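You operate a simulated robot arm through the tools that you are given. There is no shell and no other tool. Be economical: measure what you need, move in short steps, check, and stop when the job is done.

Carry out the task below with a simulated robot arm. There is one attempt and no reset: what you move stays moved.

TASK
Close the upper drawer of the blue bench.
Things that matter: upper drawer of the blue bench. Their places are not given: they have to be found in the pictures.

It is judged by the outcome, as a careful person would: the job done as asked, and still so three seconds after it is handed in. It fails if anything else is knocked over, pushed out of place, dropped, spilled or broken.

THE ROBOT
A 6-joint arm with a two-finger parallel gripper, fixed in place. Base frame: the origin is at the foot of the arm, x ahead of it, y to its left, z up. Lengths are in mm, angles in degrees, forces in N, time in s.
With the tool pointing down near the work surface it reaches from about 140 to 600 mm from the base axis. Its first joint turns from -66.0 to 66.0 degrees. Payload 2.7 kg.
Tool frame: the origin (TCP) lies between the finger pads and is the grasp point; the fingertips stand 23 mm ahead of it; z points along the fingers, y is the line along which they close. The gripper opens to 94 mm. The fingers are 38 mm wide and 10 mm thick; the gripper's body (54 by 96 mm) begins 39 mm behind the TCP.
Orientation is told as [roll, pitch, yaw] about the base's x, y, z axes, in that order, counted from this pose: with the fingers straight down and closing along the base's y, the tool's x points along the base's -x, its y along +y and its z along -z.

THE INTERFACE
- The arm moves only by the tool nudge_tool. Its argument "moves" is a list of rows, each a list of 6 numbers: the shift along the tool's x, y, z in mm, then the turn, a rotation vector about the tool's x, y, z in degrees. In form: [[tx, ty, tz, wx, wy, wz], ...]. A call has 1 to 8 rows; each row is the pose to reach, as a shift and turn from the pose commanded when the call began, along the tool's axes at that moment. "claw" is the closure, from 0 (fully open) to 1 (shut), set as the call begins (left out, the last holds). A row lasts 0.2 s, in which the tool goes at most 50 mm and 8.6 degrees; a call with a longer step from one row to the next is refused whole, and so is a gripper value outside its range. A pose out of reach is approached as far as the arm can. The call stops where the force on the tool passes 40 N (or 10 N more than at its start, if that is more) or the arm is blocked; 0.2 s more then pass. The fingers move at their own pace (about 45 mm/s each) and stop on an object; they squeeze with about 31 N. The grip force told is the motor's: it shows also when the fingers shut on nothing. Time passes only in rows, and 0.2 s behind the last, so rows that repeat a pose let the fingers close. It gives the time, the measured TCP pose, the force on the tool (base axes), the opening and the grip force at its end, in the units of the frame above (readings bear some noise).
- Cameras (640 x 400 px; columns grow to the right, rows downward): "scene" is fixed at [44.4, -420.2, 1393]; the picture's right is [0.96, -0.29, 0.00], its down [-0.20, -0.64, -0.74] and it looks along [0.22, 0.71, -0.67] (base axes); focal length 357 px, centre (320, 200). "wrist" rides on the gripper at [-39, 0, -44] in the tool frame; the picture's right is [0.00, -1.00, 0.00], its down [0.97, 0.00, -0.24] and it looks along [0.24, 0.00, 0.97] (tool axes); focal length 218 px, centre (320, 200).
- capture(camera): a new picture of that camera. No time passes.
- pixel_to_xyz(camera, pixels): for up to 12 pixels [column, row] of the newest picture of that camera ("zoom" is the newest enlarged one), the place [x, y, z] in the base frame of the surface seen there, good to about 3 mm. No time passes.
- close_up(camera, box): a new picture of the part [left, top, right, bottom] of that camera's present view, enlarged. No time passes.
- finish_job(): hands the job in; it is judged then, once.

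Work in short steps. Measure before you move; look again where a grasp or a placing could have gone wrong, and mend it. You have 60 turns and 24 pictures in all, the two below and enlarged ones among them. Open the gripper and draw the arm clear of the work before you hand the job in, unless the task says otherwise; then end with one line.

The tools are called after "Call:" as a command line: name --pt "numbers of a row" for each row, then --argument value for the rest, lists and objects as JSON in quotes. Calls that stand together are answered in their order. nudge_tool: Moves the arm, as the interface text tells. Its arguments: {"type":"object","properties":{"moves":{"type":"array"},"claw":{"type":"number"}},"required":["moves"]} The other tools are called the same way: capture (camera) takes a picture; pixel_to_xyz (camera, pixels) gives the place of the surface under pixels of a picture; close_up (camera, box) takes an enlarged picture of a part of a camera's view; finish_job () hands the job in.

At the start:

```text
t: 0.0
tool_pos: [429.0, 221.1, 947.1]
ee_rot: [0.0, 0.0, 0.0]
force: [0.0, 0.1, 0.3]
gripper_width: 94.2
finger_force: 0.1
```

scene: 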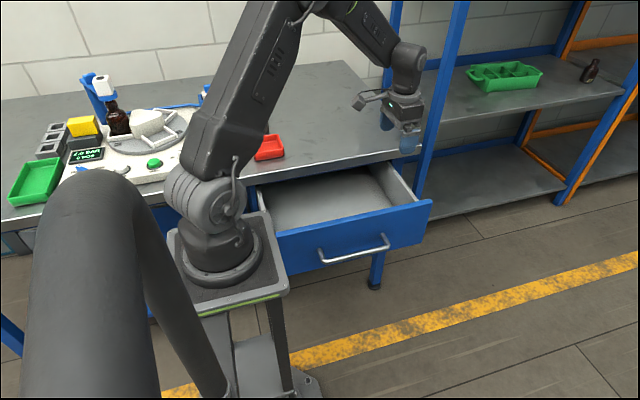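
wrist: 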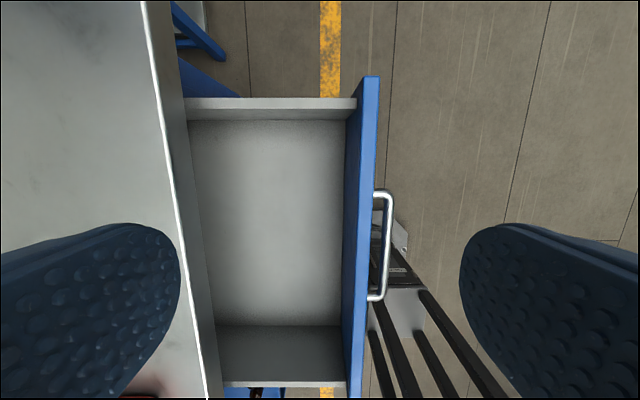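

The upper drawer is open toward -y; its front's top edge is near wrist pixels (368,80)-(355,395), with the handle at (380,245). I'll measure these.

Call:
pixel_to_xyz --camera "wrist" --pixels '[[370, 90], [368, 180], [362, 300], [357, 390], [386, 200], [386, 245], [380, 295], [270, 200], [190, 200], [165, 200], [270, 103], [280, 384]]'

Call:
pixel_to_xyz --camera "scene" --pixels '[[430, 203], [425, 240], [280, 235], [285, 275], [322, 258], [385, 240], [355, 253], [350, 240], [400, 155], [390, 215], [268, 148], [345, 165]]'

```text
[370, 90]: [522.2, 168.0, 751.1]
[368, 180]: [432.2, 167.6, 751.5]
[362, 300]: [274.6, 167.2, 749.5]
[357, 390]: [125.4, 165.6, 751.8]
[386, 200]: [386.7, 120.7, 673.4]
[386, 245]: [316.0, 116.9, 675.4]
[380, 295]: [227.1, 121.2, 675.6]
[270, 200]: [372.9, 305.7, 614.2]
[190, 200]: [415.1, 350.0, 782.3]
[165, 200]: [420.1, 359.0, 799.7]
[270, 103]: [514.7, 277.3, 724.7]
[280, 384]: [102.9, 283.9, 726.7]
```

```text
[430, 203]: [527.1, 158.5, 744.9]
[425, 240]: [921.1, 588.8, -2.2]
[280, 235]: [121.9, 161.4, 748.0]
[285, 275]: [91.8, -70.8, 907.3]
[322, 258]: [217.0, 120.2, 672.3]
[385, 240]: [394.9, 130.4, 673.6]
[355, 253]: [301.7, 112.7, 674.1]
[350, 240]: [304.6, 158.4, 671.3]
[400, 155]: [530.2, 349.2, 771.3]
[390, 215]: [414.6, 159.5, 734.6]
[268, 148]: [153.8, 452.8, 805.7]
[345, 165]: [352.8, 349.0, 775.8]
```

The front spans x 100–530 with its outer face at y≈158. The handle bar is at y≈117, z≈674, x 217–395, and the bench edge is at y≈352. I'll push on the handle bar's middle with shut fingers, tool yawed 90° so the body clears the bench edge. First I move out in front, staying high.

Call:
nudge_tool --pt "15 -20 0 0 0 8" --pt "30 -40 0 0 0 16" --pt "45 -60 0 0 0 24" --pt "60 -80 0 0 0 32" --pt "75 -100 0 0 0 40" --pt "90 -120 0 0 0 48" --pt "105 -141 0 0 0 56" --pt "120 -161 0 0 0 64" --claw 1

```text
t: 1.8
tool_pos: [310.3, 60.1, 947.4]
ee_rot: [0.1, 0.0, -64.0]
force: [-0.6, -0.5, 0.1]
gripper_width: 0.0
finger_force: 31.1
```

The first move went as planned; now I finish the yaw to -90°.

Call:
nudge_tool --pt "0 0 0 0 0 8.5" --pt "0 0 0 0 0 17" --pt "0 0 0 0 0 26"

```text
refused: row 3 steps farther than a row can; nothing moved
```

Call:
nudge_tool --pt "0 0 0 0 0 8" --pt "0 0 0 0 0 16" --pt "0 0 0 0 0 24" --pt "0 0 0 0 0 26"

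```text
t: 2.8
tool_pos: [311.1, 60.4, 947.8]
ee_rot: [0.0, 0.0, -90.1]
force: [-0.7, -0.2, 1.1]
gripper_width: 0.0
finger_force: 31.7
```

Yaw is done. Now I descend straight down in front of the handle, with about 30 mm of clearance.

Call:
nudge_tool --pt "0 0 40 0 0 0" --pt "0 0 80 0 0 0" --pt "0 0 120 0 0 0" --pt "0 0 160 0 0 0" --pt "0 0 200 0 0 0" --pt "0 0 235 0 0 0" --pt "0 0 268 0 0 0"

Call:
capture --camera "scene"

Call:
capture --camera "wrist"

```text
t: 4.4
tool_pos: [308.8, 58.9, 676.3]
ee_rot: [-0.1, 0.0, -90.2]
force: [0.4, 0.5, 0.5]
gripper_width: 0.0
finger_force: 31.0
```

```text
21 pictures are left
```

scene: 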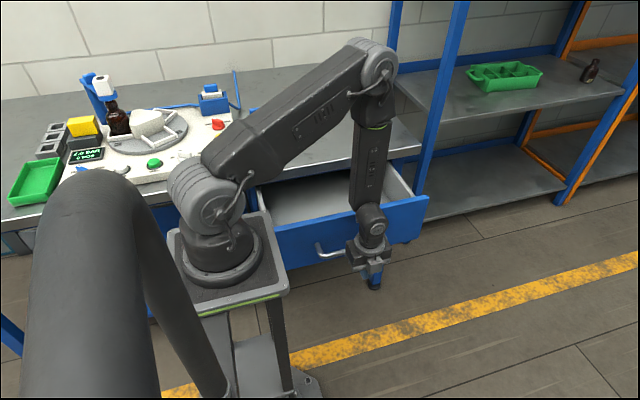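

```text
20 pictures are left
```

wrist: 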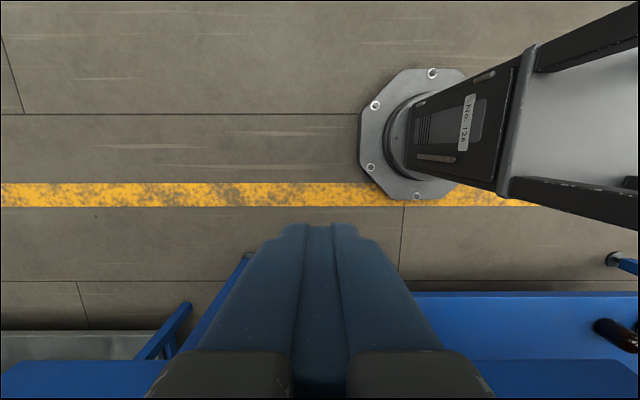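

The fingers are in front of the handle bar. I push along +y (tool +x) in moderate steps.

Call:
nudge_tool --pt "12 0 0 0 0 0" --pt "24 0 0 0 0 0" --pt "34 0 0 0 0 0" --pt "44 0 0 0 0 0" --pt "56 0 0 0 0 0" --pt "68 0 0 0 0 0" --pt "80 0 0 0 0 0"

```text
t: 6.0
tool_pos: [310.9, 139.7, 678.3]
ee_rot: [0.1, -0.1, -90.1]
force: [-0.1, -0.1, 0.2]
gripper_width: 0.0
finger_force: 31.1
```

The force reads zero after 80 mm, so I check whether the drawer follows.

Call:
capture --camera "scene"

Call:
capture --camera "wrist"

```text
19 pictures are left
```

scene: 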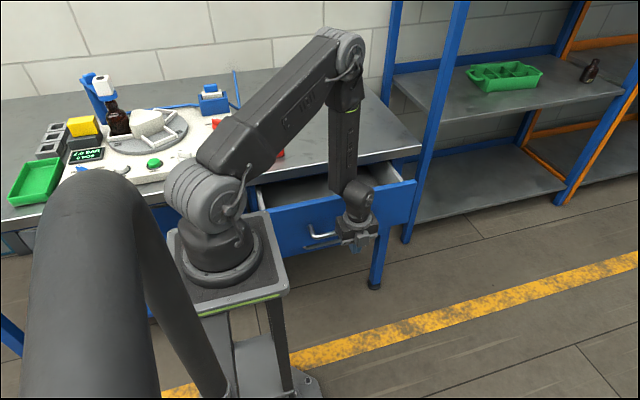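

```text
18 pictures are left
```

wrist: 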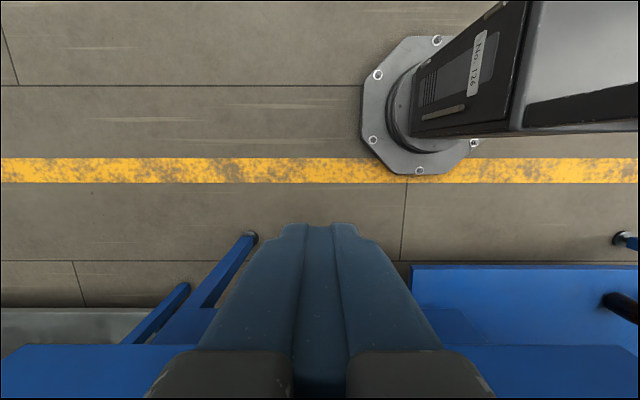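

The drawer is sliding in with little resistance, so I keep pushing and will check near the end.

Call:
nudge_tool --pt "12 0 0 0 0 0" --pt "24 0 0 0 0 0" --pt "36 0 0 0 0 0" --pt "48 0 0 0 0 0" --pt "60 0 0 0 0 0" --pt "72 0 0 0 0 0" --pt "84 0 0 0 0 0"

Call:
capture --camera "scene"

```text
t: 7.6
tool_pos: [310.5, 224.0, 678.2]
ee_rot: [-0.1, 0.0, -90.0]
force: [0.2, 0.3, 0.0]
gripper_width: 0.0
finger_force: 31.0
```

```text
17 pictures are left
```

scene: 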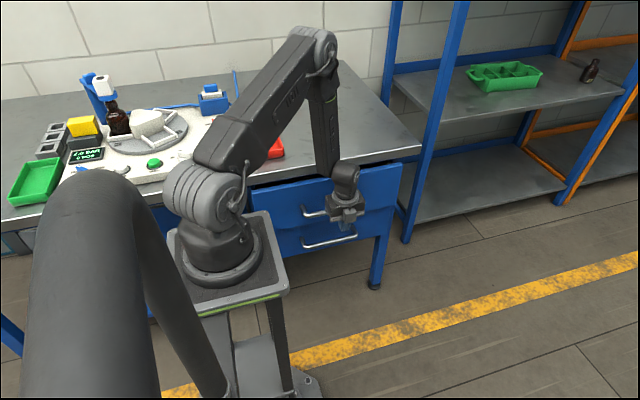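

The lower drawer's handle is now visible, and the upper one is nearly in. I measure both fronts to find the closing distance.

Call:
pixel_to_xyz --camera "scene" --pixels '[[285, 225], [390, 190], [275, 205], [398, 165], [310, 213], [285, 250], [375, 225], [330, 243], [405, 155], [280, 182], [410, 150], [300, 176]]'

Call:
close_up --camera "scene" --box '[240, 130, 440, 255]'

```text
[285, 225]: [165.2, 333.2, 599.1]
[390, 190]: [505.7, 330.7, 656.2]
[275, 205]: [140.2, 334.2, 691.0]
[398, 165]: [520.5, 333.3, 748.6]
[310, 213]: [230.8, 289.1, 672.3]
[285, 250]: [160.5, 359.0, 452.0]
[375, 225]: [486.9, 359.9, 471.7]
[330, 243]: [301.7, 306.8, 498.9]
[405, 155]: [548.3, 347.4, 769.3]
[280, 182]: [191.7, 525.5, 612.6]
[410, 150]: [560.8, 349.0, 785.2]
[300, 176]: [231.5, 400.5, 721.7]
```

```text
3.20 times, centred on (340, 192) of scene
```

zoom: 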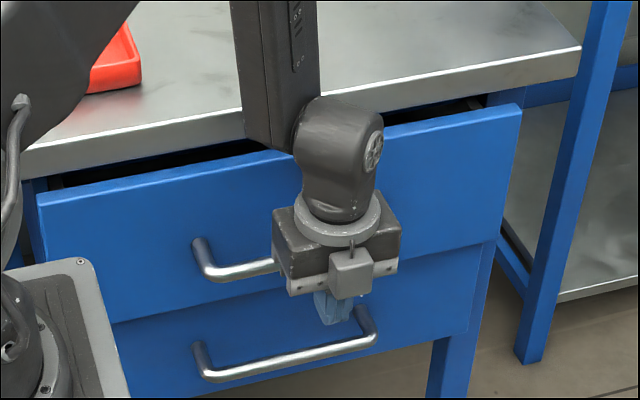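

The upper face is at y≈333 and the closed lower one at y≈359, so about 26 mm remain. I push slowly to contact.

Call:
nudge_tool --pt "6 0 0 0 0 0" --pt "12 0 0 0 0 0" --pt "17 0 0 0 0 0" --pt "21 0 0 0 0 0" --pt "24 0 0 0 0 0" --pt "27 0 0 0 0 0" --pt "29 0 0 0 0 0" --pt "31 0 0 0 0 0"

Call:
close_up --camera "scene" --box '[240, 130, 440, 255]'

Call:
pixel_to_xyz --camera "zoom" --pixels '[[100, 250], [450, 170], [150, 350], [440, 300]]'

```text
t: 8.8
tool_pos: [306.4, 240.3, 676.1]
ee_rot: [-0.8, -0.7, -90.6]
force: [0.2, -1.7, -0.3]
gripper_width: 0.1
finger_force: 30.5
stopped in row 5: the force on the tool passed its limit (the readings are from after the stop); the commanded pose is now the measured one
```

```text
3.20 times, centred on (340, 192) of scene
```

zoom: 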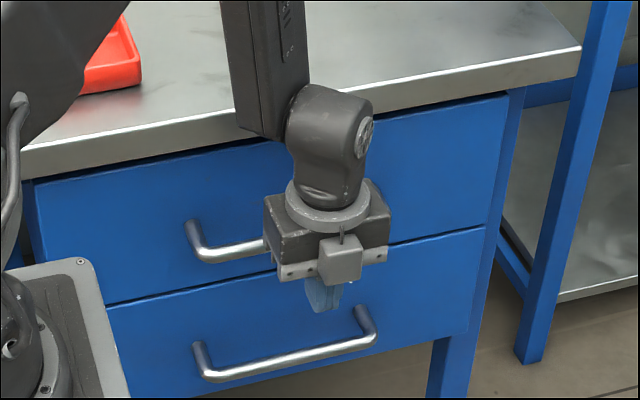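

```text
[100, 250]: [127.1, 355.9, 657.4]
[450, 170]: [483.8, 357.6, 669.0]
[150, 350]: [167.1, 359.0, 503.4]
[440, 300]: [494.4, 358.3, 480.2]
```

The upper front (y≈357) is now level with the lower (≈359). I back off along -y and take a clear look.

Call:
nudge_tool --pt "-10 0 0 0 0 0" --pt "-30 0 0 0 0 0" --pt "-60 0 0 0 0 0" --pt "-90 0 0 0 0 0" --pt "-120 0 0 0 0 0" --pt "-150 0 0 0 0 0" --pt "-180 0 0 0 0 0"

Call:
close_up --camera "scene" --box '[240, 130, 440, 255]'

Call:
pixel_to_xyz --camera "zoom" --pixels '[[100, 250], [450, 170], [480, 130], [60, 200], [150, 350], [440, 300], [205, 245]]'

```text
t: 10.3
tool_pos: [303.9, 61.4, 678.4]
ee_rot: [-0.8, -0.3, -90.5]
force: [0.2, -1.4, 0.2]
gripper_width: 0.0
finger_force: 31.4
```

```text
3.20 times, centred on (340, 192) of scene
```

zoom: 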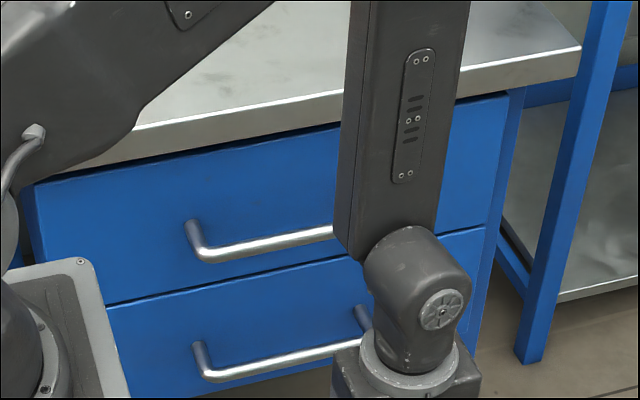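

```text
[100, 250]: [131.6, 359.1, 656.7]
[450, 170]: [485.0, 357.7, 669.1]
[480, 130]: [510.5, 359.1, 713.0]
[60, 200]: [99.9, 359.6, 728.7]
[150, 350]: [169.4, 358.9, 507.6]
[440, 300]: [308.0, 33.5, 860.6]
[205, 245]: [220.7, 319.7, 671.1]
```

The upper front reads y≈359 across, flush with the closed lower drawer. I open the gripper, lift clear, and take a last check.

Call:
nudge_tool --pt "0 0 -30 0 0 0" --pt "0 0 -70 0 0 0" --pt "0 0 -110 0 0 0" --pt "0 0 -150 0 0 0" --pt "0 0 -190 0 0 0" --pt "0 0 -230 0 0 0" --claw 0

Call:
capture --camera "scene"

Call:
pixel_to_xyz --camera "scene" --pixels '[[271, 208], [390, 172], [310, 207], [290, 240]]'

```text
t: 11.8
tool_pos: [307.8, 64.2, 907.8]
ee_rot: [-0.6, -0.6, -90.6]
force: [0.4, -0.9, 0.2]
gripper_width: 93.9
finger_force: 0.2
```

```text
13 pictures are left
```

scene: 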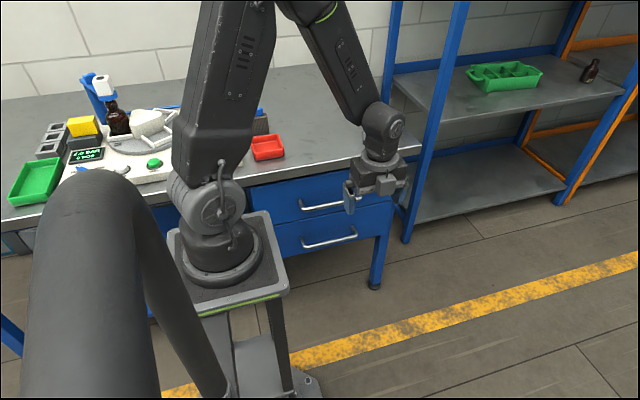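

```text
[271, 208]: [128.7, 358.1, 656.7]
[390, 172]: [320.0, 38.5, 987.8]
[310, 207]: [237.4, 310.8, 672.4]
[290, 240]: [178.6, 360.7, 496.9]
```

The drawer is still shut (y≈358), the objects on the bench look unmoved, and the arm is clear with the gripper open. I hand the job in.

Call:
finish_job

```text
The job is handed in.
```

The upper drawer of the blue bench is closed, its front level with the lower drawer's, and nothing else on the bench looks moved.
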